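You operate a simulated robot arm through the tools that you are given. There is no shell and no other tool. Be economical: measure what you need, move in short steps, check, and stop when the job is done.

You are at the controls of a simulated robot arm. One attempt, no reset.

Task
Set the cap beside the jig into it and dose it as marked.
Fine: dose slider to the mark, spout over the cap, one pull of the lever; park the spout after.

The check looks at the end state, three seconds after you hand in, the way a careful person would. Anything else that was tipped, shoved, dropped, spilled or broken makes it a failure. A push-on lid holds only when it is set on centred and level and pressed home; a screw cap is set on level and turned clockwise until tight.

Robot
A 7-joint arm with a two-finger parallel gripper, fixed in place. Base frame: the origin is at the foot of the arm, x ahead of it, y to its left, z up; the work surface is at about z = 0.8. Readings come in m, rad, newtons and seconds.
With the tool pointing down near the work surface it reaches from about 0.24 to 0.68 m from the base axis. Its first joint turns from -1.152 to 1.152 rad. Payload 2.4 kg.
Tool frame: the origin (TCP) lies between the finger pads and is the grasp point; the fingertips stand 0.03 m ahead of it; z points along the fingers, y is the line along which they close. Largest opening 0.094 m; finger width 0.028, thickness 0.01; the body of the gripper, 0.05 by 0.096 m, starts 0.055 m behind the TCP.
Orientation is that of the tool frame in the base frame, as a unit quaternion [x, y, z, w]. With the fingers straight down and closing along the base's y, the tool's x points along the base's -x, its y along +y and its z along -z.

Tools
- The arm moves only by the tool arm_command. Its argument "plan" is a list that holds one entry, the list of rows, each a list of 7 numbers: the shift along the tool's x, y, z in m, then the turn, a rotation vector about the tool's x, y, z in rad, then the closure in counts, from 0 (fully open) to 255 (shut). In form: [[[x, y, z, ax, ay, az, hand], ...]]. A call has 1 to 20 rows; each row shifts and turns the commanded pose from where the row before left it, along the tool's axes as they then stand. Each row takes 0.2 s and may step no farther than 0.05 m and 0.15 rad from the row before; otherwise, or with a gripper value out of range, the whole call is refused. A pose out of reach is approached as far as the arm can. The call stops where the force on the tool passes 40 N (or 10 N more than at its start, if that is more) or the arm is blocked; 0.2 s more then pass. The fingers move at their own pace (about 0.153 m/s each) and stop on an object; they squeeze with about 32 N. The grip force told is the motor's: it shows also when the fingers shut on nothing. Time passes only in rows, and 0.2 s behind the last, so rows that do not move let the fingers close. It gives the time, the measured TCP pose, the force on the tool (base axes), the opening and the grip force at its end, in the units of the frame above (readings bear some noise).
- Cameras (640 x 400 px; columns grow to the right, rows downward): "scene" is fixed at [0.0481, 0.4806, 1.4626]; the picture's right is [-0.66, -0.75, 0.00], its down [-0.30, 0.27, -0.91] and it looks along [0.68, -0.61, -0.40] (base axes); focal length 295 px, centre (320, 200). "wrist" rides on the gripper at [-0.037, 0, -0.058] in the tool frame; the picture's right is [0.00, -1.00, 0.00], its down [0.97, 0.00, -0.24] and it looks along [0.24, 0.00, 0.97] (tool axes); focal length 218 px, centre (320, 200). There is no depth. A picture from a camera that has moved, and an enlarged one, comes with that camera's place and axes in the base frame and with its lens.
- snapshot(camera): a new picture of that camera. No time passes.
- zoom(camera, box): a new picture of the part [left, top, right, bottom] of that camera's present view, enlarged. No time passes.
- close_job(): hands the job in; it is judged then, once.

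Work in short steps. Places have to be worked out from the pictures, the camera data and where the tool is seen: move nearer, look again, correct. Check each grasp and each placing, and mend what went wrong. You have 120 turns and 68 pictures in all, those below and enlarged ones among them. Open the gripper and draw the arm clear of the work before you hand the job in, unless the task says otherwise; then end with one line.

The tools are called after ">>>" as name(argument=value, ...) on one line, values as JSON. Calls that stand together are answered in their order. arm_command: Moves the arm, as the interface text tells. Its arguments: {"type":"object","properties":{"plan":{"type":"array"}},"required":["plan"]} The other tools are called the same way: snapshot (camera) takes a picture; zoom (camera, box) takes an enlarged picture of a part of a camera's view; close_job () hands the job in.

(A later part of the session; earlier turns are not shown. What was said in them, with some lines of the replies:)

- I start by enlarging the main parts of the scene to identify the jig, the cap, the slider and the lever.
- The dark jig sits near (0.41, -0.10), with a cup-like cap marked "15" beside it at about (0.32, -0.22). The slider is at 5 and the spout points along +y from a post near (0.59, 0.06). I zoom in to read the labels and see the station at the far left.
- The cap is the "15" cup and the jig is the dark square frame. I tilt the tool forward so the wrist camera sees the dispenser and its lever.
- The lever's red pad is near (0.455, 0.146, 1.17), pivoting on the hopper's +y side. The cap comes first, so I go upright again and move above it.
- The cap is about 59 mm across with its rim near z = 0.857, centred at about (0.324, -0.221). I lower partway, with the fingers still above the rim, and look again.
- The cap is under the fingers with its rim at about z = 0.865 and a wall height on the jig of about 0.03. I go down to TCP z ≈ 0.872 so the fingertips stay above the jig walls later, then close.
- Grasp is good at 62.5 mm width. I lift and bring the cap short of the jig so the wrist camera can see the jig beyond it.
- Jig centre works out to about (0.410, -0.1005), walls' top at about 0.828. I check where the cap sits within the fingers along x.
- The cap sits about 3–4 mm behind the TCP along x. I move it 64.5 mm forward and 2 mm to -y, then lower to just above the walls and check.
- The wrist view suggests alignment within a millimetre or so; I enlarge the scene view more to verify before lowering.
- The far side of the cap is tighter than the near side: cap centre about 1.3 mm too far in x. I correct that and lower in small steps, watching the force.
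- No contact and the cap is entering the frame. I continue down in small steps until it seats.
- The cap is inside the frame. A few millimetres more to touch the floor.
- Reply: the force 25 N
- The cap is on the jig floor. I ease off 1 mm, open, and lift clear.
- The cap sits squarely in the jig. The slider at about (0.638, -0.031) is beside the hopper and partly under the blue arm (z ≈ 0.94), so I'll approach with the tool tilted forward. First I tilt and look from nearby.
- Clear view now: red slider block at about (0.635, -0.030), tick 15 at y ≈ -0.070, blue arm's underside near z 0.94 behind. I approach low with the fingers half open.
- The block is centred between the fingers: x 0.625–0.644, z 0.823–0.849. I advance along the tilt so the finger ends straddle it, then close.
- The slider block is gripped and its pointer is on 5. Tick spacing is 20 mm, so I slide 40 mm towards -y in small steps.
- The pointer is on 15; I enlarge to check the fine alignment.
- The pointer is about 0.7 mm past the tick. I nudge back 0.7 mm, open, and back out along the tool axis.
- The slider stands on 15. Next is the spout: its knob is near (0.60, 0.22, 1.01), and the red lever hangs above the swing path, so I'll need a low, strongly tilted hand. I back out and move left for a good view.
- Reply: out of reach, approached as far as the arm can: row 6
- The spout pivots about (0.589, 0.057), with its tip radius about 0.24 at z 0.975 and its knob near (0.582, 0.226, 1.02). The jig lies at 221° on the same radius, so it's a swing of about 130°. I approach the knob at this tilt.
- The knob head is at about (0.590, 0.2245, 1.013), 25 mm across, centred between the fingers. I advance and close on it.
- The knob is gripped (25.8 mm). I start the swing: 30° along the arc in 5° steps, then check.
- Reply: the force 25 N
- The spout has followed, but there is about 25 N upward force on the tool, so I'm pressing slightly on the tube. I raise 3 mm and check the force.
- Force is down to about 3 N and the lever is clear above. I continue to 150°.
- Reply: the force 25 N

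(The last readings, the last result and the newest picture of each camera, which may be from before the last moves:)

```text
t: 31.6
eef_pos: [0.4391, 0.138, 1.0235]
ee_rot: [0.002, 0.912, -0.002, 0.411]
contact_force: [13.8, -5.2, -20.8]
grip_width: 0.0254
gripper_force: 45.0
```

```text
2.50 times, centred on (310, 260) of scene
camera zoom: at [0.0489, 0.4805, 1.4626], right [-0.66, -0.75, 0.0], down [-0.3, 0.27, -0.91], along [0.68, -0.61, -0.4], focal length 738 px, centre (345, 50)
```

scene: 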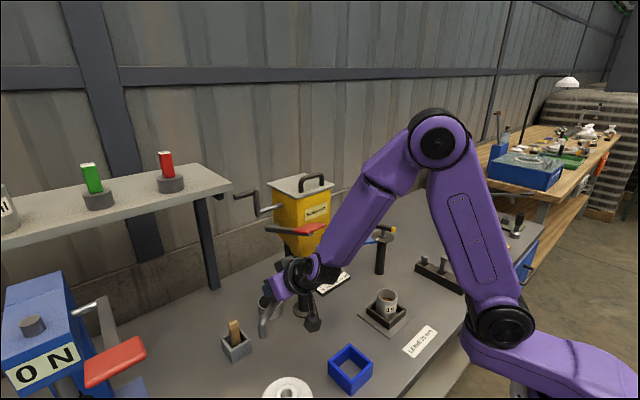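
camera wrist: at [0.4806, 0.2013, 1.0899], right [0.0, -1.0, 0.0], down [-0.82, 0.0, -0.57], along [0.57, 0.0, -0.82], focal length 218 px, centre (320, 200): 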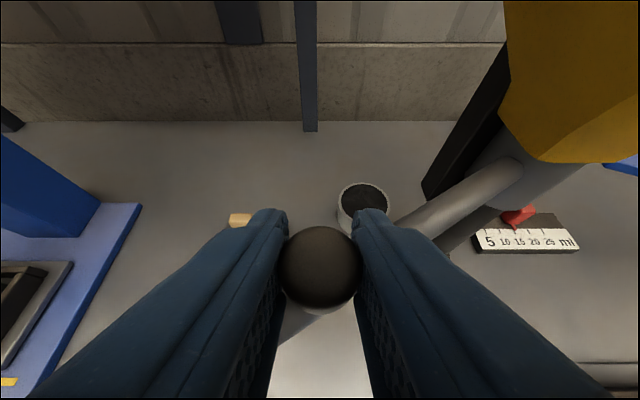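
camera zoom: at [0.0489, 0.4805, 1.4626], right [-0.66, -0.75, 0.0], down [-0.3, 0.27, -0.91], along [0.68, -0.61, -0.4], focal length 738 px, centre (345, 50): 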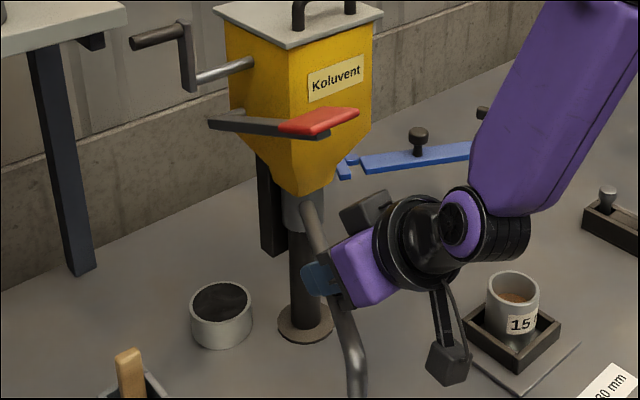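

The spout follows at 150°, though stress built up in the grip (-20 N). I release briefly and re-grip to reset it.

>>> arm_command(plan=[[[0, 0, 0, 0, 0, 0, 150], [0, 0, 0, 0, 0, 0, 150], [0, 0, 0, 0, 0, 0, 150]]])

>>> snapshot(camera="wrist")

```text
t: 32.4
eef_pos: [0.4397, 0.1409, 1.0254]
ee_rot: [-0.001, 0.911, 0.001, 0.412]
contact_force: [0.1, -0.4, -0.2]
grip_width: 0.0386
gripper_force: 0.0
```

```text
22 pictures are left
camera wrist: at [0.4191, 0.1402, 1.0904], right [0.0, -1.0, 0.0], down [-0.82, 0.0, -0.57], along [0.57, 0.0, -0.82], focal length 218 px, centre (320, 200)
```

wrist: 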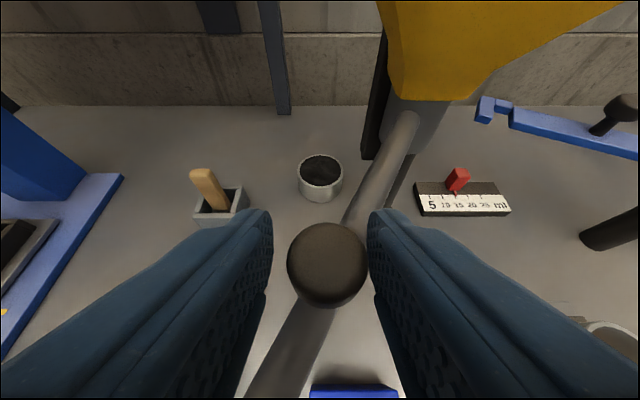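

Force is zero and the knob is at 151°. From here I keep the fingers as a close cage (29 mm gap) so no stress builds up, and push on to 190°.

>>> arm_command(plan=[[[0, 0, 0, 0, 0, 0, 176], [0.0032, -0.0097, -0.0037, 0, 0, 0, 176], [0.0037, -0.0136, -0.0042, 0, 0, 0, 176], [0.0029, -0.014, -0.0033, 0, 0, 0, 176], [0.0021, -0.0144, -0.0024, 0, 0, 0, 176], [0.0013, -0.0146, -0.0014, 0, 0, 0, 176], [0.0004, -0.0147, -0.0005, 0, 0, 0, 176], [-0.0004, -0.0147, 0.0005, 0, 0, 0, 176], [-0.0013, -0.0146, 0.0014, 0, 0, 0, 176], [0, 0, 0, 0, 0, 0, 176]]])

>>> snapshot(camera="wrist")

```text
t: 34.6
eef_pos: [0.4212, 0.0296, 1.0246]
ee_rot: [0.001, 0.911, 0.0, 0.413]
contact_force: [-0.8, 0.7, -0.8]
grip_width: 0.0292
gripper_force: 0.1
```

```text
21 pictures are left
camera wrist: at [0.4009, 0.0296, 1.0903], right [0.0, -1.0, 0.0], down [-0.82, 0.0, -0.57], along [0.57, 0.0, -0.82], focal length 218 px, centre (320, 200)
```

wrist: 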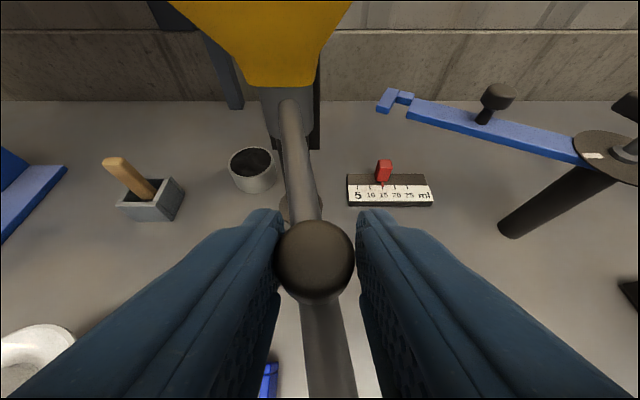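

The cage works with no load. On to 215°, then check the tip against the cap.

>>> arm_command(plan=[[[-0.0021, -0.0144, 0.0024, 0, 0, 0, 176], [-0.0029, -0.014, 0.0033, 0, 0, 0, 176], [-0.0037, -0.0136, 0.0042, 0, 0, 0, 176], [-0.0045, -0.013, 0.0051, 0, 0, 0, 176], [-0.0052, -0.0124, 0.0059, 0, 0, 0, 176], [0, 0, 0, 0, 0, 0, 176]]])

>>> snapshot(camera="wrist")

>>> zoom(camera="scene", box=[280, 200, 440, 340])

```text
t: 36.0
eef_pos: [0.4493, -0.0383, 1.0236]
ee_rot: [0.0, 0.911, 0.0, 0.412]
contact_force: [0.9, -0.9, 0.3]
grip_width: 0.0295
gripper_force: 0.3
```

```text
20 pictures are left
camera wrist: at [0.429, -0.0379, 1.09], right [0.0, -1.0, 0.0], down [-0.82, 0.0, -0.57], along [0.57, 0.0, -0.82], focal length 218 px, centre (320, 200)
```

wrist: 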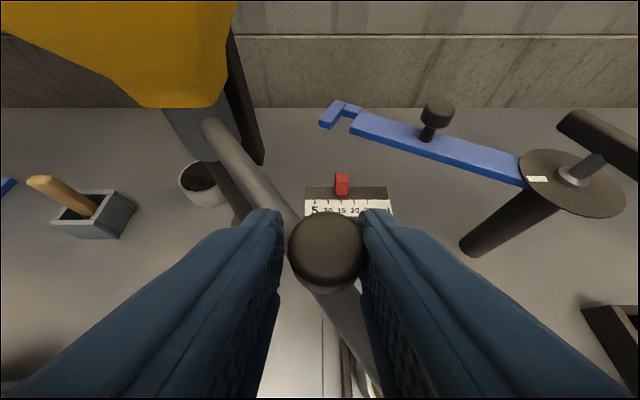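

```text
2.86 times, centred on (360, 270) of scene
camera zoom: at [0.0482, 0.4805, 1.4626], right [-0.66, -0.75, 0.0], down [-0.3, 0.27, -0.91], along [0.68, -0.61, -0.4], focal length 844 px, centre (206, 0)
```

zoom: 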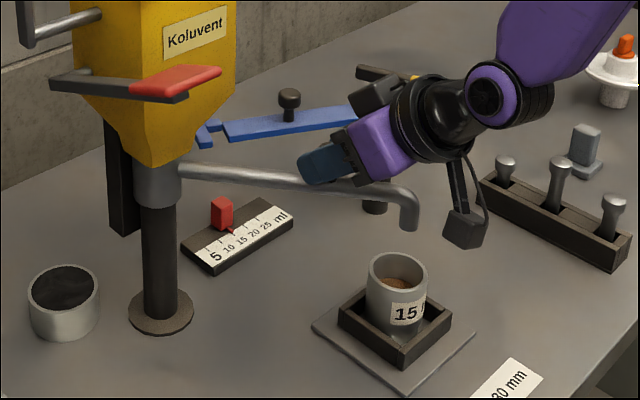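

The tip is about 5° short of the cap centre. I push the last 5°.

>>> arm_command(plan=[[[-0.003, -0.0058, 0.0034, 0, 0, 0, 176], [-0.003, -0.0058, 0.0034, 0, 0, 0, 176], [0, 0, 0, 0, 0, 0, 176]]])

>>> zoom(camera="scene", box=[350, 230, 420, 300])

```text
t: 36.8
eef_pos: [0.4583, -0.0496, 1.0234]
ee_rot: [-0.001, 0.911, 0.001, 0.412]
contact_force: [-0.7, -0.8, 0.7]
grip_width: 0.0294
gripper_force: 0.1
```

```text
5.71 times, centred on (385, 265) of scene
camera zoom: at [0.0481, 0.4806, 1.4626], right [-0.66, -0.75, 0.0], down [-0.3, 0.27, -0.91], along [0.68, -0.61, -0.4], focal length 1688 px, centre (-51, -171)
```

zoom: 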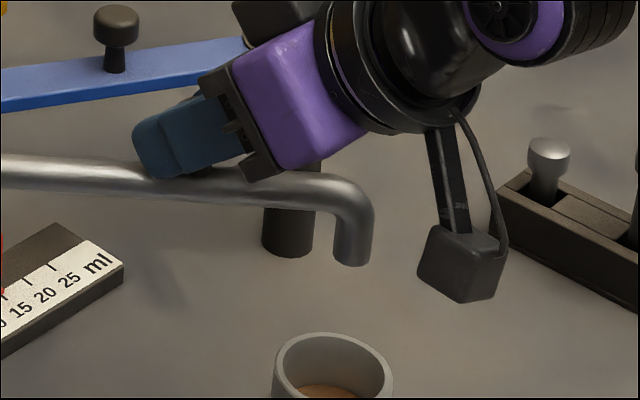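

The outlet is over the cap, perhaps 5 mm short of centre. I push 3.5 mm more at the knob, then check with the wrist camera as well.

>>> arm_command(plan=[[[-0.0015, -0.0026, 0.0017, 0, 0, 0, 176], [0, 0, 0, 0, 0, 0, 176]]])

>>> zoom(camera="scene", box=[350, 230, 430, 310])

```text
t: 37.4
eef_pos: [0.4591, -0.0521, 1.025]
ee_rot: [0.0, 0.911, 0.0, 0.412]
contact_force: [0.4, -0.6, 1.4]
grip_width: 0.0291
gripper_force: 0.0
```

```text
5.00 times, centred on (390, 270) of scene
camera zoom: at [0.0481, 0.4806, 1.4626], right [-0.66, -0.75, 0.0], down [-0.3, 0.27, -0.91], along [0.68, -0.61, -0.4], focal length 1477 px, centre (-30, -150)
```

zoom: 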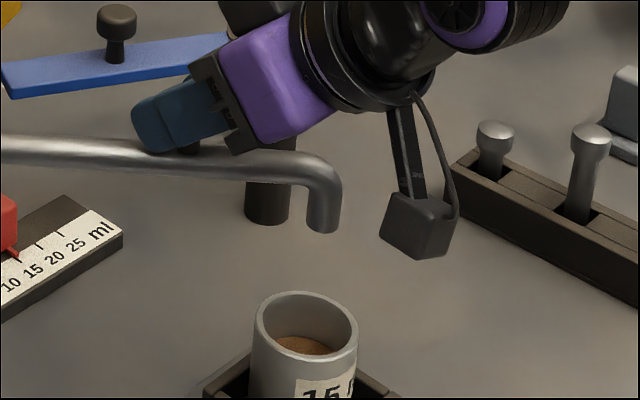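

The outlet is over the cap within a few millimetres, well inside its mouth. I open, back off from the knob and rise to look from above.

>>> arm_command(plan=[[[0, 0, 0, 0, 0, 0, 119], [0, 0, 0, 0, 0, 0, 119], [0, 0, -0.03, 0, 0, 0, 119], [0, 0, -0.03, 0, 0, 0, 60], [-0.0376, 0, -0.033, 0, 0, 0, 0], [-0.0376, 0, -0.033, 0, 0, 0, 0], [-0.0376, 0, -0.033, 0, 0, 0, 0], [0, 0, 0, 0, 0, 0, 0]]])

>>> snapshot(camera="wrist")

```text
t: 39.2
eef_pos: [0.4147, -0.0498, 1.2138]
ee_rot: [0.0, 0.911, -0.001, 0.412]
contact_force: [-0.6, 0.1, 0.3]
grip_width: 0.0939
gripper_force: 0.1
```

```text
16 pictures are left
camera wrist: at [0.3958, -0.0516, 1.2798], right [0.0, -1.0, 0.0], down [-0.82, 0.0, -0.57], along [0.57, 0.0, -0.82], focal length 218 px, centre (320, 200)
```

wrist: 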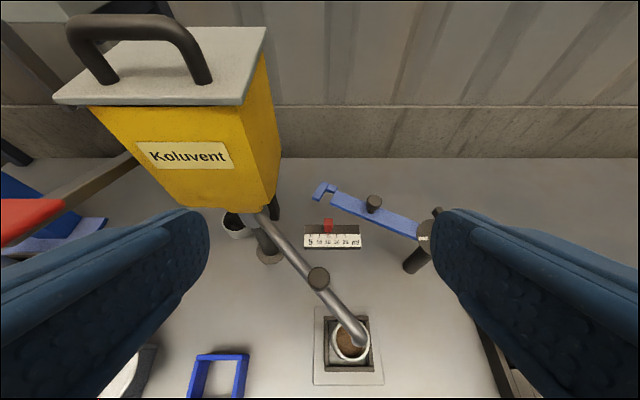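

The outlet is at about (0.410, -0.103), right over the cap. Now the lever: I go up, turn the tool upright and move over the red pad to look.

>>> arm_command(plan=[[[-0.0376, 0, -0.033, 0, 0, 0, 0], [-0.0376, 0, -0.033, 0, 0, 0, 0], [0, 0, 0, 0, 0.15, 0, 0], [0, 0, 0, 0, 0.15, 0, 0], [0, 0, 0, 0, 0.15, 0, 0], [0, 0, 0, 0, 0.15, 0, 0], [0, 0, 0, 0, 0.15, 0, 0], [0, 0, 0, 0, 0.1, 0, 0], [0, 0.049, 0, 0, 0, 0, 0], [0, 0.049, 0, 0, 0, 0, 0], [0, 0.049, 0, 0, 0, 0, 0], [-0.01, 0.047, 0, 0, 0, 0, 0], [0, 0, 0, 0, 0, 0, 0]]])

>>> snapshot(camera="wrist")

```text
t: 42.0
eef_pos: [0.4061, 0.1875, 1.3023]
ee_rot: [0.007, 0.966, -0.02, 0.259]
contact_force: [0.4, 0.1, 0.1]
grip_width: 0.0938
gripper_force: 0.1
out of reach, approached as far as the arm can: row 3, 4, 5, 6, 7, 8
```

```text
15 pictures are left
camera wrist: at [0.4083, 0.1886, 1.37], right [-0.02, -1.0, 0.04], down [-0.96, 0.01, -0.28], along [0.28, -0.04, -0.96], focal length 218 px, centre (320, 200)
```

wrist: 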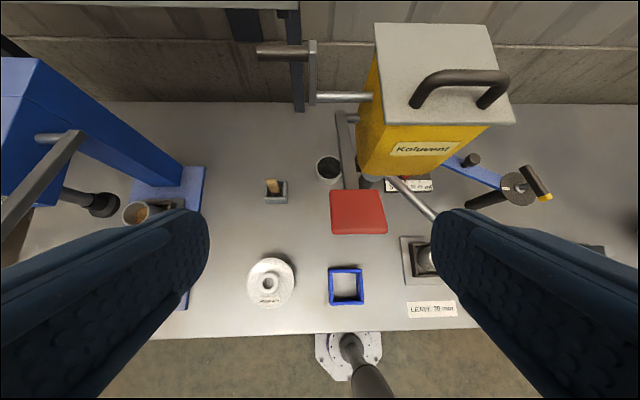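

The tool stopped half tilted (about 0.52 rad) but the pad is clearly seen, centred near (0.456, 0.144, 1.165), with its pivot near (0.607, 0.138, 1.10). I close the fingers and turn upright.

>>> arm_command(plan=[[[-0.02, -0.01, 0, 0, 0.13, 0, 255], [-0.02, -0.01, 0, 0, 0.13, 0, 255], [0, -0.01, 0, 0, 0.13, 0, 255], [0, -0.01, 0, 0, 0.134, 0, 255], [0, 0, 0, 0, 0, 0, 255]]])

>>> snapshot(camera="wrist")

```text
t: 43.2
eef_pos: [0.4311, 0.1641, 1.3269]
ee_rot: [0.017, 0.992, -0.081, 0.098]
contact_force: [-0.2, 0.4, -0.9]
grip_width: 0.0001
gripper_force: 32.6
out of reach, approached as far as the arm can: row 2, 3, 4
```

```text
14 pictures are left
camera wrist: at [0.4567, 0.1724, 1.39], right [-0.05, -0.99, 0.16], down [-1.0, 0.06, 0.04], along [-0.05, -0.16, -0.99], focal length 218 px, centre (320, 200)
```

wrist: 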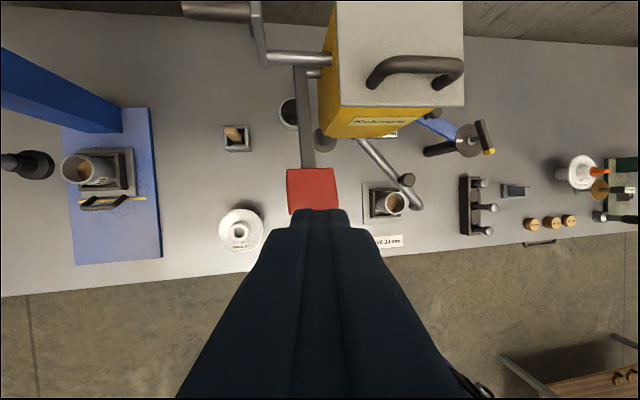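

The roll came from a reach limit up here. I lower while correcting the orientation to upright and centre over the pad at (0.455, 0.144).

>>> arm_command(plan=[[[0, 0, 0.03, -0.081, 0.0985, -0.017, 255], [-0.01, -0.01, 0.03, -0.081, 0.0985, -0.017, 255], [-0.01, -0.01, 0, 0, 0, 0, 255], [0, 0, 0, 0, 0, 0, 255]]])

```text
t: 44.2
eef_pos: [0.4631, 0.1344, 1.2756]
ee_rot: [0.001, 0.992, -0.092, 0.087]
contact_force: [0.1, -1.5, -0.1]
grip_width: 0.0001
gripper_force: 32.1
out of reach, approached as far as the arm can: row 1, 2
```

Position is fine but the rotation didn't take up there. I retry the correction a little lower, still clear of the pad.

>>> arm_command(plan=[[[0.005, 0.005, 0.025, 0, 0, 0, 255], [0.005, 0.005, 0.005, -0.06, 0.058, 0, 255], [0, 0, 0, -0.062, 0.058, 0, 255], [0, 0, 0, -0.062, 0.058, 0, 255], [0, 0, 0, 0, 0, 0, 255]]])

>>> zoom(camera="scene", box=[200, 120, 440, 280])

```text
t: 45.4
eef_pos: [0.458, 0.1383, 1.2431]
ee_rot: [0.002, 0.992, -0.097, 0.081]
contact_force: [0.6, 1.0, -0.8]
grip_width: 0.0
gripper_force: 32.0
out of reach, approached as far as the arm can: row 2, 3, 4
```

```text
2.50 times, centred on (320, 200) of scene
camera zoom: at [0.0481, 0.4806, 1.4626], right [-0.66, -0.75, 0.0], down [-0.3, 0.27, -0.91], along [0.68, -0.61, -0.4], focal length 738 px, centre (320, 200)
```

zoom: 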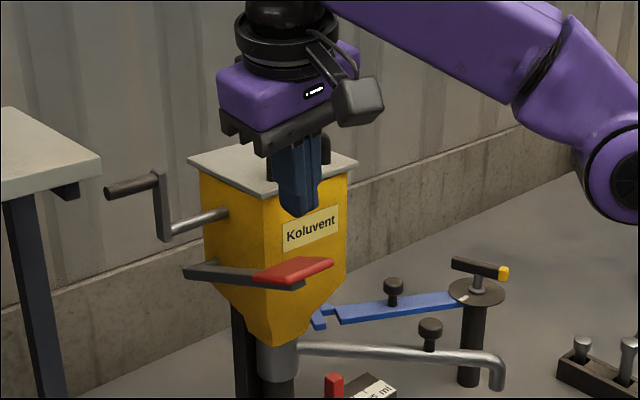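

A residual lean of about 0.2 rad remains, which is fine for pressing. I centre the tip over the pad and come down straight in base z.

>>> arm_command(plan=[[[0.0107, 0.0111, -0.004, 0, 0, 0, 255], [0.0016, 0.0019, 0.0097, 0, 0, 0, 255], [0.0016, 0.0019, 0.0097, 0, 0, 0, 255], [0.0016, 0.0019, 0.0097, 0, 0, 0, 255], [0.0012, 0.0014, 0.0073, 0, 0, 0, 255], [0, 0, 0, 0, 0, 0, 255]]])

>>> zoom(camera="scene", box=[220, 160, 380, 280])

```text
t: 46.8
eef_pos: [0.4576, 0.1577, 1.2143]
ee_rot: [0.002, 0.992, -0.097, 0.081]
contact_force: [1.0, 0.2, -0.2]
grip_width: 0.0001
gripper_force: 32.2
out of reach, approached as far as the arm can: row 3, 4, 5
```

```text
3.33 times, centred on (300, 220) of scene
camera zoom: at [0.0481, 0.4806, 1.4626], right [-0.66, -0.75, 0.0], down [-0.3, 0.27, -0.91], along [0.68, -0.61, -0.4], focal length 985 px, centre (387, 133)
```

zoom: 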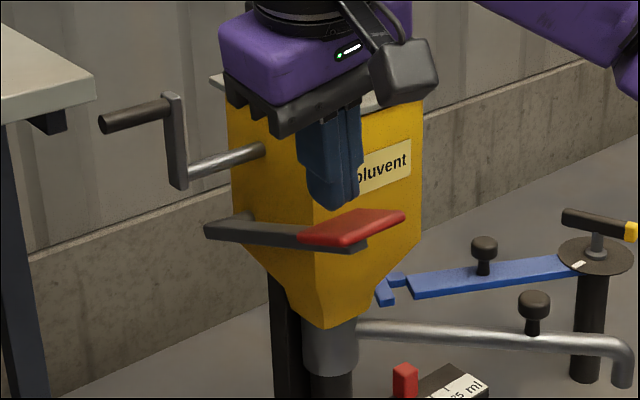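

The arm reports a limit here; the odd roll seems to be the cause. I raise a little and try to take out the roll alone while adding forward tilt, which worked well before.

>>> arm_command(plan=[[[0, 0, -0.03, 0, 0, 0, 255], [0, 0, 0, -0.06, -0.05, 0, 255], [0, 0, 0, -0.06, -0.05, 0, 255], [0, 0, 0, -0.06, -0.05, 0, 255], [0, 0, 0, 0, -0.05, 0, 255], [0, 0, 0, 0, 0, 0, 255]]])

```text
t: 48.2
eef_pos: [0.4589, 0.1891, 1.2669]
ee_rot: [-0.011, 0.983, -0.011, 0.183]
contact_force: [0.8, -0.8, 0.8]
grip_width: 0.0
gripper_force: 31.9
out of reach, approached as far as the arm can: row 3, 4, 5
```

The orientation is now a clean forward tilt of 0.37 rad. I recentre over the pad and lower slightly.

>>> arm_command(plan=[[[0.0089, -0.0225, -0.0034, 0, 0, 0, 255], [0.0089, -0.0225, -0.0034, 0, 0, 0, 255], [0.0072, 0, 0.0187, 0, 0, 0, 255], [0, 0, 0, 0, 0, 0, 255]]])

```text
t: 49.2
eef_pos: [0.4597, 0.1766, 1.2786]
ee_rot: [-0.011, 0.983, -0.013, 0.184]
contact_force: [-0.1, 0.3, -0.4]
grip_width: 0.0
gripper_force: 31.9
out of reach, approached as far as the arm can: row 1, 2, 3
```

The limit is in the arm's folding for steep poses here, while the 0.85 rad tilt worked well down to 1.02 and up to 1.21. I return to that tilt.

>>> arm_command(plan=[[[0, 0, 0, 0.0, -0.12, 0, 255], [0, 0, 0, 0, -0.12, 0, 255], [0, 0, 0, 0, -0.12, 0, 255], [0, 0, 0, 0, -0.12, 0, 255], [0, 0, 0, 0, 0, 0, 255]]])

>>> snapshot(camera="scene")

```text
t: 50.4
eef_pos: [0.499, 0.2214, 1.325]
ee_rot: [-0.013, 0.913, -0.004, 0.408]
contact_force: [-0.3, -0.3, 0.4]
grip_width: 0.0002
gripper_force: 31.3
out of reach, approached as far as the arm can: row 1, 2, 3, 4
```

```text
11 pictures are left
```

scene: 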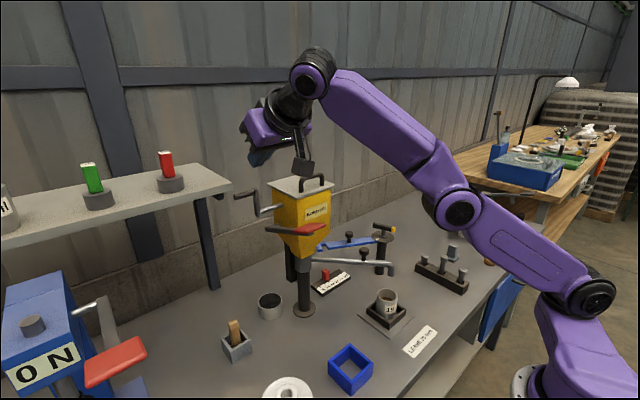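

The picture shows the arm has flipped into an elbow-low configuration, after reaching its full stretch. I test whether it can come towards the pad at this tilt in this configuration, in small steps while well clear.

>>> arm_command(plan=[[[0.0287, -0.01, 0.0052, 0, 0, 0, 255], [0.0287, -0.01, 0.0052, 0, 0, 0, 255], [0, 0, 0, 0, 0, 0, 255]]])

```text
t: 51.2
eef_pos: [0.5002, 0.2343, 1.3081]
ee_rot: [-0.014, 0.913, -0.004, 0.408]
contact_force: [0.4, 0.3, -0.1]
grip_width: 0.0
gripper_force: 32.2
out of reach, approached as far as the arm can: row 1, 2
```

That is not reachable from here. I retrace: up to the full stretch, across to y ≈ -0.03 clear above the hopper, to get the elbow back up.

>>> arm_command(plan=[[[-0.0376, 0, -0.033, 0, 0, 0, 255], [-0.0376, 0, -0.033, 0, 0, 0, 255], [-0.02, 0, -0.018, 0, 0, 0, 255], [0, 0, 0, 0, 0, 0, 255]]])

>>> snapshot(camera="scene")

```text
t: 52.2
eef_pos: [0.5022, 0.2372, 1.4359]
ee_rot: [-0.014, 0.913, -0.004, 0.409]
contact_force: [0.0, 0.2, -0.2]
grip_width: 0.0
gripper_force: 31.9
```

```text
10 pictures are left
```

scene: 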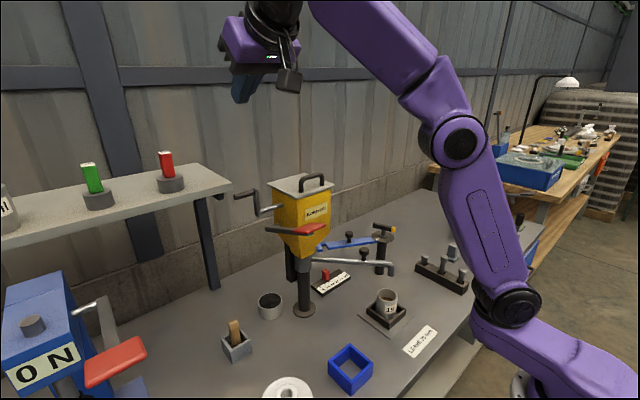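

At this height the arm is back in a normal elbow-up posture. I draw inwards first so the elbow bends the right way, then lower a little.

>>> arm_command(plan=[[[0.0264, 0, -0.03, 0, 0, 0, 255], [0.0264, 0, -0.03, 0, 0, 0, 255], [0.03, -0.02, 0.0264, 0, 0, 0, 255], [0.03, -0.02, 0.0264, 0, 0, 0, 255], [0.03, -0.02, 0.0264, 0, 0, 0, 255], [0, 0, 0, 0, 0, 0, 255]]])

```text
t: 53.6
eef_pos: [0.423, 0.1725, 1.3166]
ee_rot: [-0.014, 0.912, -0.004, 0.409]
contact_force: [0.1, 0.3, 0.1]
grip_width: 0.0
gripper_force: 31.4
```

Good, reachable. Next I position the fingertip over the pad, about 3 cm above.

>>> arm_command(plan=[[[0.0282, -0.0132, 0.0338, 0, 0, 0, 255], [0.0282, -0.0132, 0.0338, 0, 0, 0, 255], [0, 0, 0, 0, 0, 0, 255]]])

>>> zoom(camera="scene", box=[220, 140, 400, 280])

```text
t: 54.4
eef_pos: [0.4349, 0.1461, 1.2321]
ee_rot: [-0.013, 0.913, -0.004, 0.409]
contact_force: [-0.6, -0.2, 0.1]
grip_width: 0.0
gripper_force: 31.8
```

```text
2.86 times, centred on (310, 210) of scene
camera zoom: at [0.0481, 0.4806, 1.4626], right [-0.66, -0.75, 0.0], down [-0.3, 0.27, -0.91], along [0.68, -0.61, -0.4], focal length 844 px, centre (349, 171)
```

zoom: 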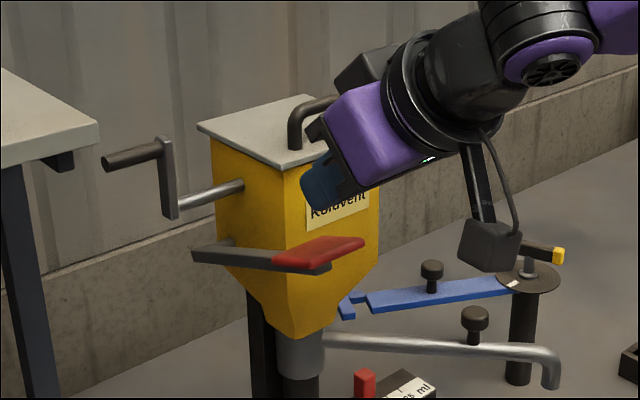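

Well placed. I press down in 10 mm steps.

>>> arm_command(plan=[[[0.0075, 0, 0.0066, 0, 0, 0, 255], [0.0075, 0, 0.0066, 0, 0, 0, 255], [0.0075, 0, 0.0066, 0, 0, 0, 255], [0.0085, 0, 0.0055, 0, 0, 0, 255], [0.0085, 0, 0.0055, 0, 0, 0, 255], [0.0085, 0, 0.0055, 0, 0, 0, 255], [0, 0, 0, 0, 0, 0, 255]]])

>>> zoom(camera="scene", box=[220, 140, 400, 280])

```text
t: 56.0
eef_pos: [0.4302, 0.1432, 1.1711]
ee_rot: [-0.013, 0.912, -0.005, 0.409]
contact_force: [1.5, 0.3, 1.1]
grip_width: 0.0
gripper_force: 31.9
```

```text
2.86 times, centred on (310, 210) of scene
camera zoom: at [0.0481, 0.4806, 1.4626], right [-0.66, -0.75, 0.0], down [-0.3, 0.27, -0.91], along [0.68, -0.61, -0.4], focal length 844 px, centre (349, 171)
```

zoom: 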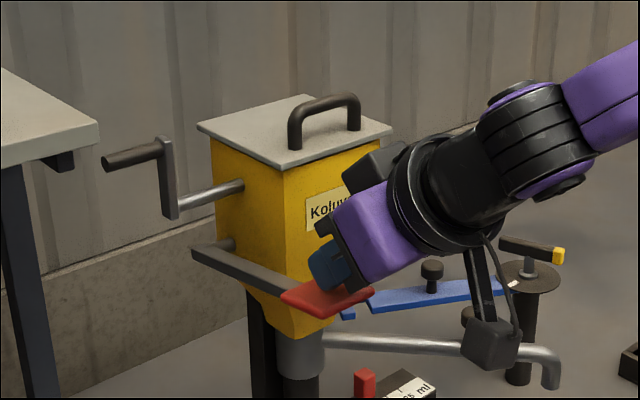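

The lever is moving down easily. I continue the same stroke towards its stop.

>>> arm_command(plan=[[[0.0075, 0, 0.0066, 0, 0, 0, 255], [0.0075, 0, 0.0066, 0, 0, 0, 255], [0.0075, 0, 0.0066, 0, 0, 0, 255], [0.0068, 0, 0.0074, 0, 0, 0, 255], [0.0068, 0, 0.0074, 0, 0, 0, 255], [0, 0, 0, 0, 0, 0, 255]]])

>>> zoom(camera="scene", box=[220, 160, 420, 320])

```text
t: 57.4
eef_pos: [0.4321, 0.1423, 1.1216]
ee_rot: [-0.014, 0.912, -0.004, 0.409]
contact_force: [0.2, 0.6, 1.9]
grip_width: 0.0
gripper_force: 32.1
```

```text
2.50 times, centred on (320, 240) of scene
camera zoom: at [0.0481, 0.4806, 1.4626], right [-0.66, -0.75, 0.0], down [-0.3, 0.27, -0.91], along [0.68, -0.61, -0.4], focal length 738 px, centre (320, 100)
```

zoom: 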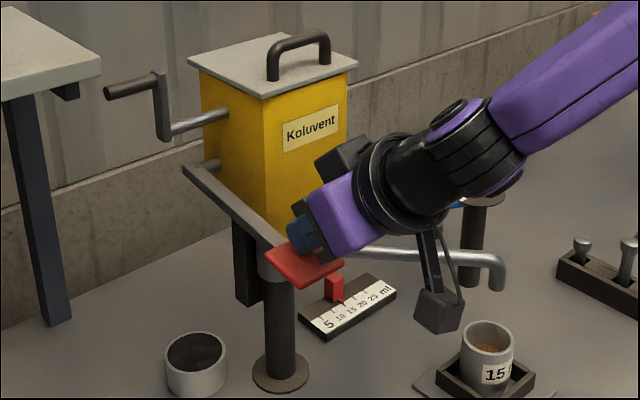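

Still moving freely, no stop yet. I continue, following the arc slightly forward.

>>> arm_command(plan=[[[0.0058, 0, 0.0085, 0, 0, 0, 255], [0.0058, 0, 0.0085, 0, 0, 0, 255], [0.0055, 0, 0.0089, 0, 0, 0, 255], [0.0055, 0, 0.0089, 0, 0, 0, 255], [0.0048, 0, 0.0096, 0, 0, 0, 255], [0, 0, 0, 0, 0, 0, 255]]])

>>> zoom(camera="scene", box=[220, 160, 420, 320])

```text
t: 58.4
eef_pos: [0.4413, 0.1436, 1.0879]
ee_rot: [-0.014, 0.91, -0.002, 0.415]
contact_force: [-19.1, -3.9, 23.8]
grip_width: 0.0
gripper_force: 32.0
stopped in row 4: the force on the tool passed its limit (the readings are from after the stop); the commanded pose is now the measured one
```

```text
2.50 times, centred on (320, 240) of scene
camera zoom: at [0.0472, 0.4803, 1.4627], right [-0.66, -0.75, 0.0], down [-0.3, 0.27, -0.91], along [0.68, -0.61, -0.4], focal length 738 px, centre (320, 100)
```

zoom: 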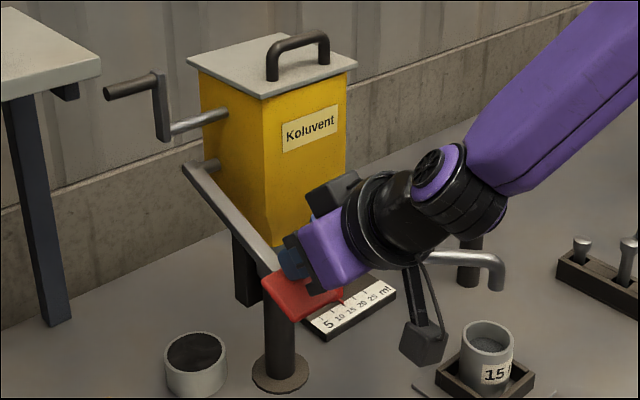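

That is the stop: a clean reaction normal to the pad with the lever fully down. I back off slowly along the tool axis and check the lever and cap.

>>> arm_command(plan=[[[0, 0, -0.005, 0, 0, 0, 255], [0, 0, -0.01, 0, 0, 0, 255], [0, 0, -0.015, 0, 0, 0, 255], [0, 0, -0.02, 0, 0, 0, 255], [0, 0, -0.02, 0, 0, 0, 255], [0, 0, 0, 0, 0, 0, 255]]])

>>> zoom(camera="scene", box=[220, 160, 440, 320])

```text
t: 59.8
eef_pos: [0.3912, 0.1444, 1.1331]
ee_rot: [-0.014, 0.911, -0.004, 0.413]
contact_force: [-1.3, -0.6, 1.2]
grip_width: 0.0
gripper_force: 32.7
```

```text
2.50 times, centred on (330, 240) of scene
camera zoom: at [0.0481, 0.4805, 1.4626], right [-0.66, -0.75, 0.0], down [-0.3, 0.27, -0.91], along [0.68, -0.61, -0.4], focal length 738 px, centre (295, 100)
```

zoom: 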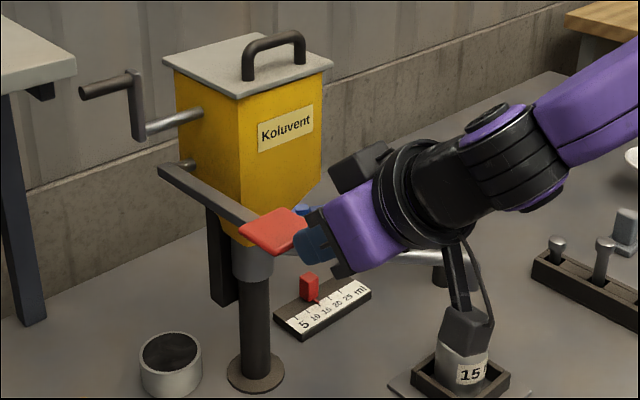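

The spring-loaded lever follows the finger back. I rise gently so it returns to its rest position under control.

>>> arm_command(plan=[[[-0.015, 0, -0.0132, 0, 0, 0, 255], [-0.015, 0, -0.0132, 0, 0, 0, 255], [-0.015, 0, -0.0132, 0, 0, 0, 255], [-0.015, 0, -0.0132, 0, 0, 0, 255], [-0.015, 0, -0.0132, 0, 0, 0, 255], [0, 0, 0, 0, 0, 0, 255]]])

>>> snapshot(camera="scene")

```text
t: 61.2
eef_pos: [0.39, 0.1437, 1.2329]
ee_rot: [-0.014, 0.911, -0.003, 0.412]
contact_force: [-0.2, 0.4, 1.1]
grip_width: 0.0
gripper_force: 32.1
```

```text
4 pictures are left
```

scene: 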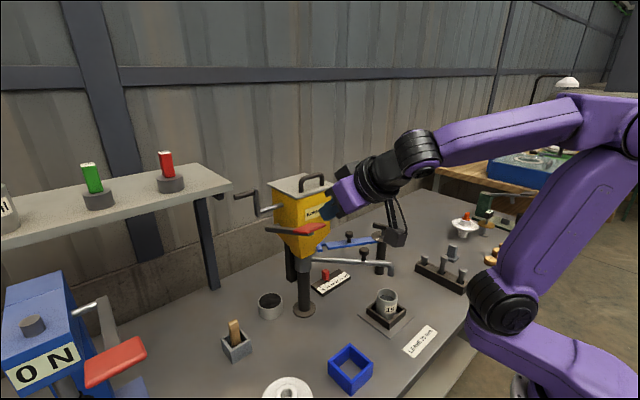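

The lever is back at rest. With few pictures left, I retrace my known poses to the spout knob: across at this height, then down to the point above the knob, fingers 50 mm open.

>>> arm_command(plan=[[[0, -0.0487, 0, 0, 0, 0, 255], [0, -0.0487, 0, 0, 0, 0.028, 255], [0, -0.0487, 0, 0, 0, 0, 255], [0, -0.0487, 0, 0, 0, 0, 119], [-0.0022, 0, 0.0313, 0, 0, 0, 119], [0.0373, 0, 0.0328, 0, 0, 0, 119], [0.0373, 0, 0.0328, 0, 0, 0, 119], [0.0373, 0, 0.0328, 0, 0, 0, 119], [0, 0, 0, 0, 0, 0, 119]]])

```text
t: 63.2
eef_pos: [0.4179, -0.0531, 1.0674]
ee_rot: [0.006, 0.912, 0.002, 0.41]
contact_force: [-0.4, 1.1, 0.6]
grip_width: 0.0501
gripper_force: 0.0
out of reach, approached as far as the arm can: row 7
```

Position is as intended. I advance along the tool axis so the fingers straddle the knob, then close lightly to confirm by width.

>>> arm_command(plan=[[[0.0019, 0.0003, 0.029, 0, 0, 0, 119], [0.0019, 0.0003, 0.029, 0, 0, 0, 119], [0, 0, 0, 0, 0, 0, 119], [0, 0, 0, 0, 0, 0, 176], [0, 0, 0, 0, 0, 0, 255], [0, 0, 0, 0, 0, 0, 255]]])

>>> snapshot(camera="wrist")

```text
t: 64.6
eef_pos: [0.4603, -0.0501, 1.0279]
ee_rot: [-0.001, 0.911, 0.003, 0.412]
contact_force: [-0.2, -0.6, -3.5]
grip_width: 0.0251
gripper_force: 45.3
```

```text
3 pictures are left
camera wrist: at [0.4393, -0.0504, 1.0935], right [0.0, -1.0, 0.0], down [-0.82, 0.0, -0.57], along [0.57, 0.01, -0.82], focal length 218 px, centre (320, 200)
```

wrist: 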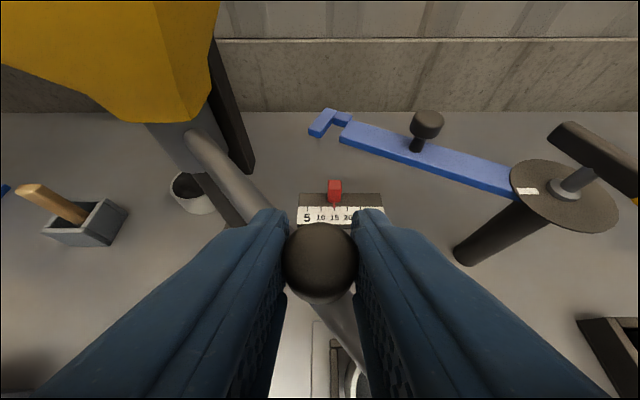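

Knob held (25.1 mm) at about 220.5°. I loosen to the cage and swing back to 180°.

>>> arm_command(plan=[[[0, 0, 0, 0, 0, 0, 176], [0.0065, 0.0128, -0.0074, 0, 0, 0, 176], [0.0052, 0.0124, -0.0059, 0, 0, 0, 176], [0.0045, 0.013, -0.0051, 0, 0, 0, 176], [0.0037, 0.0136, -0.0042, 0, 0, 0, 176], [0.0029, 0.014, -0.0033, 0, 0, 0, 176], [0.0021, 0.0144, -0.0024, 0, 0, 0, 176], [0.0013, 0.0146, -0.0014, 0, 0, 0, 176], [0.0004, 0.0147, -0.0005, 0, 0, 0, 176], [0, 0, 0, 0, 0, 0, 176]]])

```text
t: 66.8
eef_pos: [0.417, 0.0612, 1.0294]
ee_rot: [-0.001, 0.911, 0.002, 0.413]
contact_force: [0.6, 0.7, 0.1]
grip_width: 0.0289
gripper_force: 0.1
```

On track (180°), no load. On to 150°, then grip.

>>> arm_command(plan=[[[-0.0004, 0.0147, 0.0005, 0, 0, 0, 176], [-0.0013, 0.0146, 0.0014, 0, 0, 0, 176], [-0.0021, 0.0144, 0.0024, 0, 0, 0, 176], [-0.0029, 0.014, 0.0033, 0, 0, 0, 176], [-0.0037, 0.0136, 0.0042, 0, 0, 0, 176], [-0.0045, 0.013, 0.0051, 0, 0, 0, 176], [0, 0, 0, 0, 0, 0, 176], [0, 0, 0, 0, 0, 0, 255], [0, 0, 0, 0, 0, 0, 255]]])

```text
t: 68.8
eef_pos: [0.4391, 0.1442, 1.0305]
ee_rot: [-0.001, 0.911, 0.002, 0.413]
contact_force: [3.8, 0.6, -1.4]
grip_width: 0.0251
gripper_force: 45.2
```

Gripped at 150°. I push on to 120°, re-gripping halfway to shed stress.

>>> arm_command(plan=[[[-0.0052, 0.0124, 0.0059, 0, 0, 0, 255], [-0.0059, 0.0117, 0.0067, 0, 0, 0, 255], [-0.0066, 0.0108, 0.0075, 0, 0, 0, 255], [0, 0, 0, 0, 0, 0, 165], [0, 0, 0, 0, 0, 0, 165], [0, 0, 0, 0, 0, 0, 255], [0, 0, 0, 0, 0, 0, 255], [-0.0072, 0.0099, 0.0081, 0, 0, 0, 255], [-0.0077, 0.009, 0.0088, 0, 0, 0, 255], [-0.0082, 0.0079, 0.0093, 0, 0, 0, 255], [0, 0, 0, 0, 0, 0, 165], [0, 0, 0, 0, 0, 0, 165], [0, 0, 0, 0, 0, 0, 255], [0, 0, 0, 0, 0, 0, 255]]])

```text
t: 71.8
eef_pos: [0.5023, 0.2057, 1.0309]
ee_rot: [-0.001, 0.911, 0.002, 0.413]
contact_force: [4.8, -3.9, 0.6]
grip_width: 0.0253
gripper_force: 44.7
```

Good at about 119°. I continue to about 95°, again with a re-grip halfway.

>>> arm_command(plan=[[[-0.0086, 0.0066, 0.0098, 0, 0, 0, 255], [-0.009, 0.0054, 0.0102, 0, 0, 0, 255], [0, 0, 0, 0, 0, 0, 165], [0, 0, 0, 0, 0, 0, 165], [0, 0, 0, 0, 0, 0, 255], [0, 0, 0, 0, 0, 0, 255], [-0.0093, 0.0041, 0.0105, 0, 0, 0, 255], [-0.0095, 0.0029, 0.0108, 0, 0, 0, 255], [0, 0, 0, 0, 0, 0, 165], [0, 0, 0, 0, 0, 0, 165], [0, 0, 0, 0, 0, 0, 255], [0, 0, 0, 0, 0, 0, 255]]])

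```text
t: 74.4
eef_pos: [0.5574, 0.2262, 1.031]
ee_rot: [-0.001, 0.911, 0.002, 0.413]
contact_force: [-0.5, 0.3, 1.5]
grip_width: 0.0251
gripper_force: 45.1
```

Position suggests about 99°. The original grip pose was x ≈ 0.584, so I move the remaining 27 mm, release, and look.

>>> arm_command(plan=[[[-0.0089, 0.0006, 0.0101, 0, 0, 0, 255], [-0.0088, 0.0002, 0.0101, 0, 0, 0, 255], [0, 0, 0, 0, 0, 0, 255], [0, 0, 0, 0, 0, 0, 150], [0, 0, 0, 0, 0, 0, 119], [0, 0, 0, 0, 0, 0, 119]]])

>>> snapshot(camera="wrist")

```text
t: 75.0
eef_pos: [0.5788, 0.2263, 1.029]
ee_rot: [0.0, 0.913, 0.001, 0.409]
contact_force: [-23.8, -7.5, 13.7]
grip_width: 0.0256
gripper_force: 44.6
stopped in row 3: the force on the tool passed its limit (the readings are from after the stop); the commanded pose is now the measured one
```

```text
2 pictures are left
camera wrist: at [0.559, 0.2251, 1.0946], right [0.0, -1.0, 0.0], down [-0.82, 0.0, -0.57], along [0.57, 0.0, -0.82], focal length 218 px, centre (320, 200)
```

wrist: 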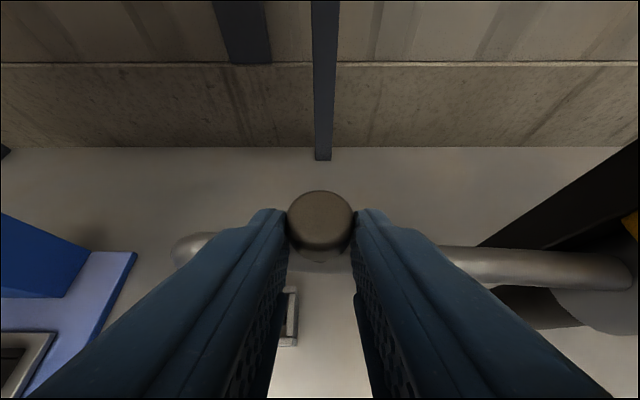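

I've pushed the spout about 4–5° beyond its original line, to its end stop; the original park had the knob at x ≈ 0.587 by the same measure, now 0.600. I draw it back 13 mm and release.

>>> arm_command(plan=[[[0.0043, 0, -0.0049, 0, 0, 0, 255], [0.0043, 0, -0.0049, 0, 0, 0, 255], [0, 0, 0, 0, 0, 0, 255], [0, 0, 0, 0, 0, 0, 150], [0, 0, 0, 0, 0, 0, 119], [0, 0, 0, 0, 0, 0, 119], [0, 0, -0.03, 0, 0, 0, 119], [0, 0, -0.03, 0, 0, 0, 119], [0, 0, -0.02, 0, 0, 0, 119], [0, 0, 0, 0, 0, 0, 0]]])

>>> snapshot(camera="wrist")

```text
t: 77.2
eef_pos: [0.5069, 0.2268, 1.0816]
ee_rot: [0.0, 0.912, 0.001, 0.41]
contact_force: [-0.4, -0.7, -0.1]
grip_width: 0.094
gripper_force: 0.0
```

```text
1 pictures are left
camera wrist: at [0.4874, 0.2254, 1.1478], right [0.0, -1.0, 0.0], down [-0.83, 0.0, -0.56], along [0.56, 0.0, -0.83], focal length 218 px, centre (320, 200)
```

wrist: 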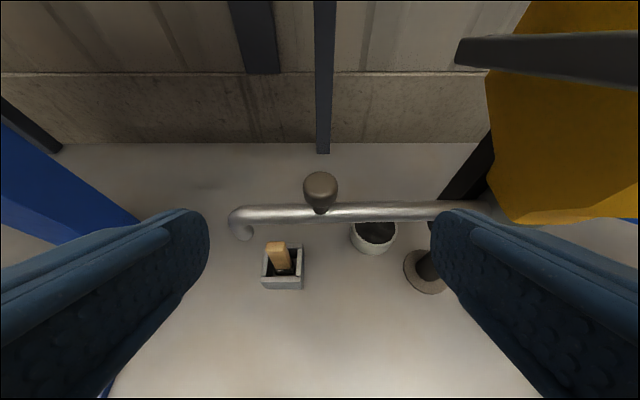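

The spout lies on its original park line again. I withdraw the open hand back and up, clear of the lever, and take the final picture.

>>> arm_command(plan=[[[0.0167, 0.01, -0.0341, 0, 0, 0, 0], [0.0167, 0.01, -0.0341, 0, 0, 0, 0], [0.0167, 0.01, -0.0341, 0, 0, 0, 0], [-0.0376, 0, -0.033, 0, 0, 0, 0], [-0.0376, 0, -0.033, 0, 0, 0, 0], [0, 0, 0, 0, 0, 0, 0]]])

>>> zoom(camera="scene", box=[200, 150, 460, 340])

```text
t: 78.6
eef_pos: [0.3975, 0.2554, 1.2124]
ee_rot: [-0.001, 0.913, 0.002, 0.409]
contact_force: [0.0, -0.3, 0.0]
grip_width: 0.0939
gripper_force: 0.1
```

```text
2.11 times, centred on (330, 245) of scene
camera zoom: at [0.0481, 0.4805, 1.4626], right [-0.66, -0.75, 0.0], down [-0.3, 0.27, -0.91], along [0.68, -0.61, -0.4], focal length 622 px, centre (299, 105)
```

zoom: 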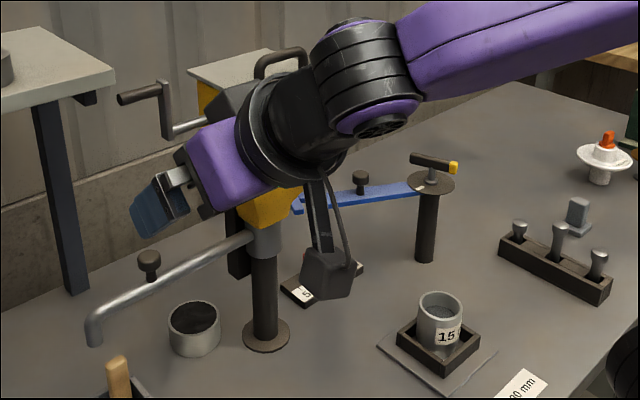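

The cap is in the jig and now holds dark grey powder. The spout is back on its park line, nothing else on the bench has moved, and the arm is clear with its hand open, so I hand the job in.

>>> close_job()

```text
The job is handed in.
```

I set the cap marked 15 into the jig and dosed it: slider on 15 ml, spout over the cap, one full pull of the lever, then the spout swung back to its starting position. While parking, I pushed the spout about 4–5° past its original line, against its end stop, and drew it back. The last wrist-camera picture showed it within about 1° of where it started.
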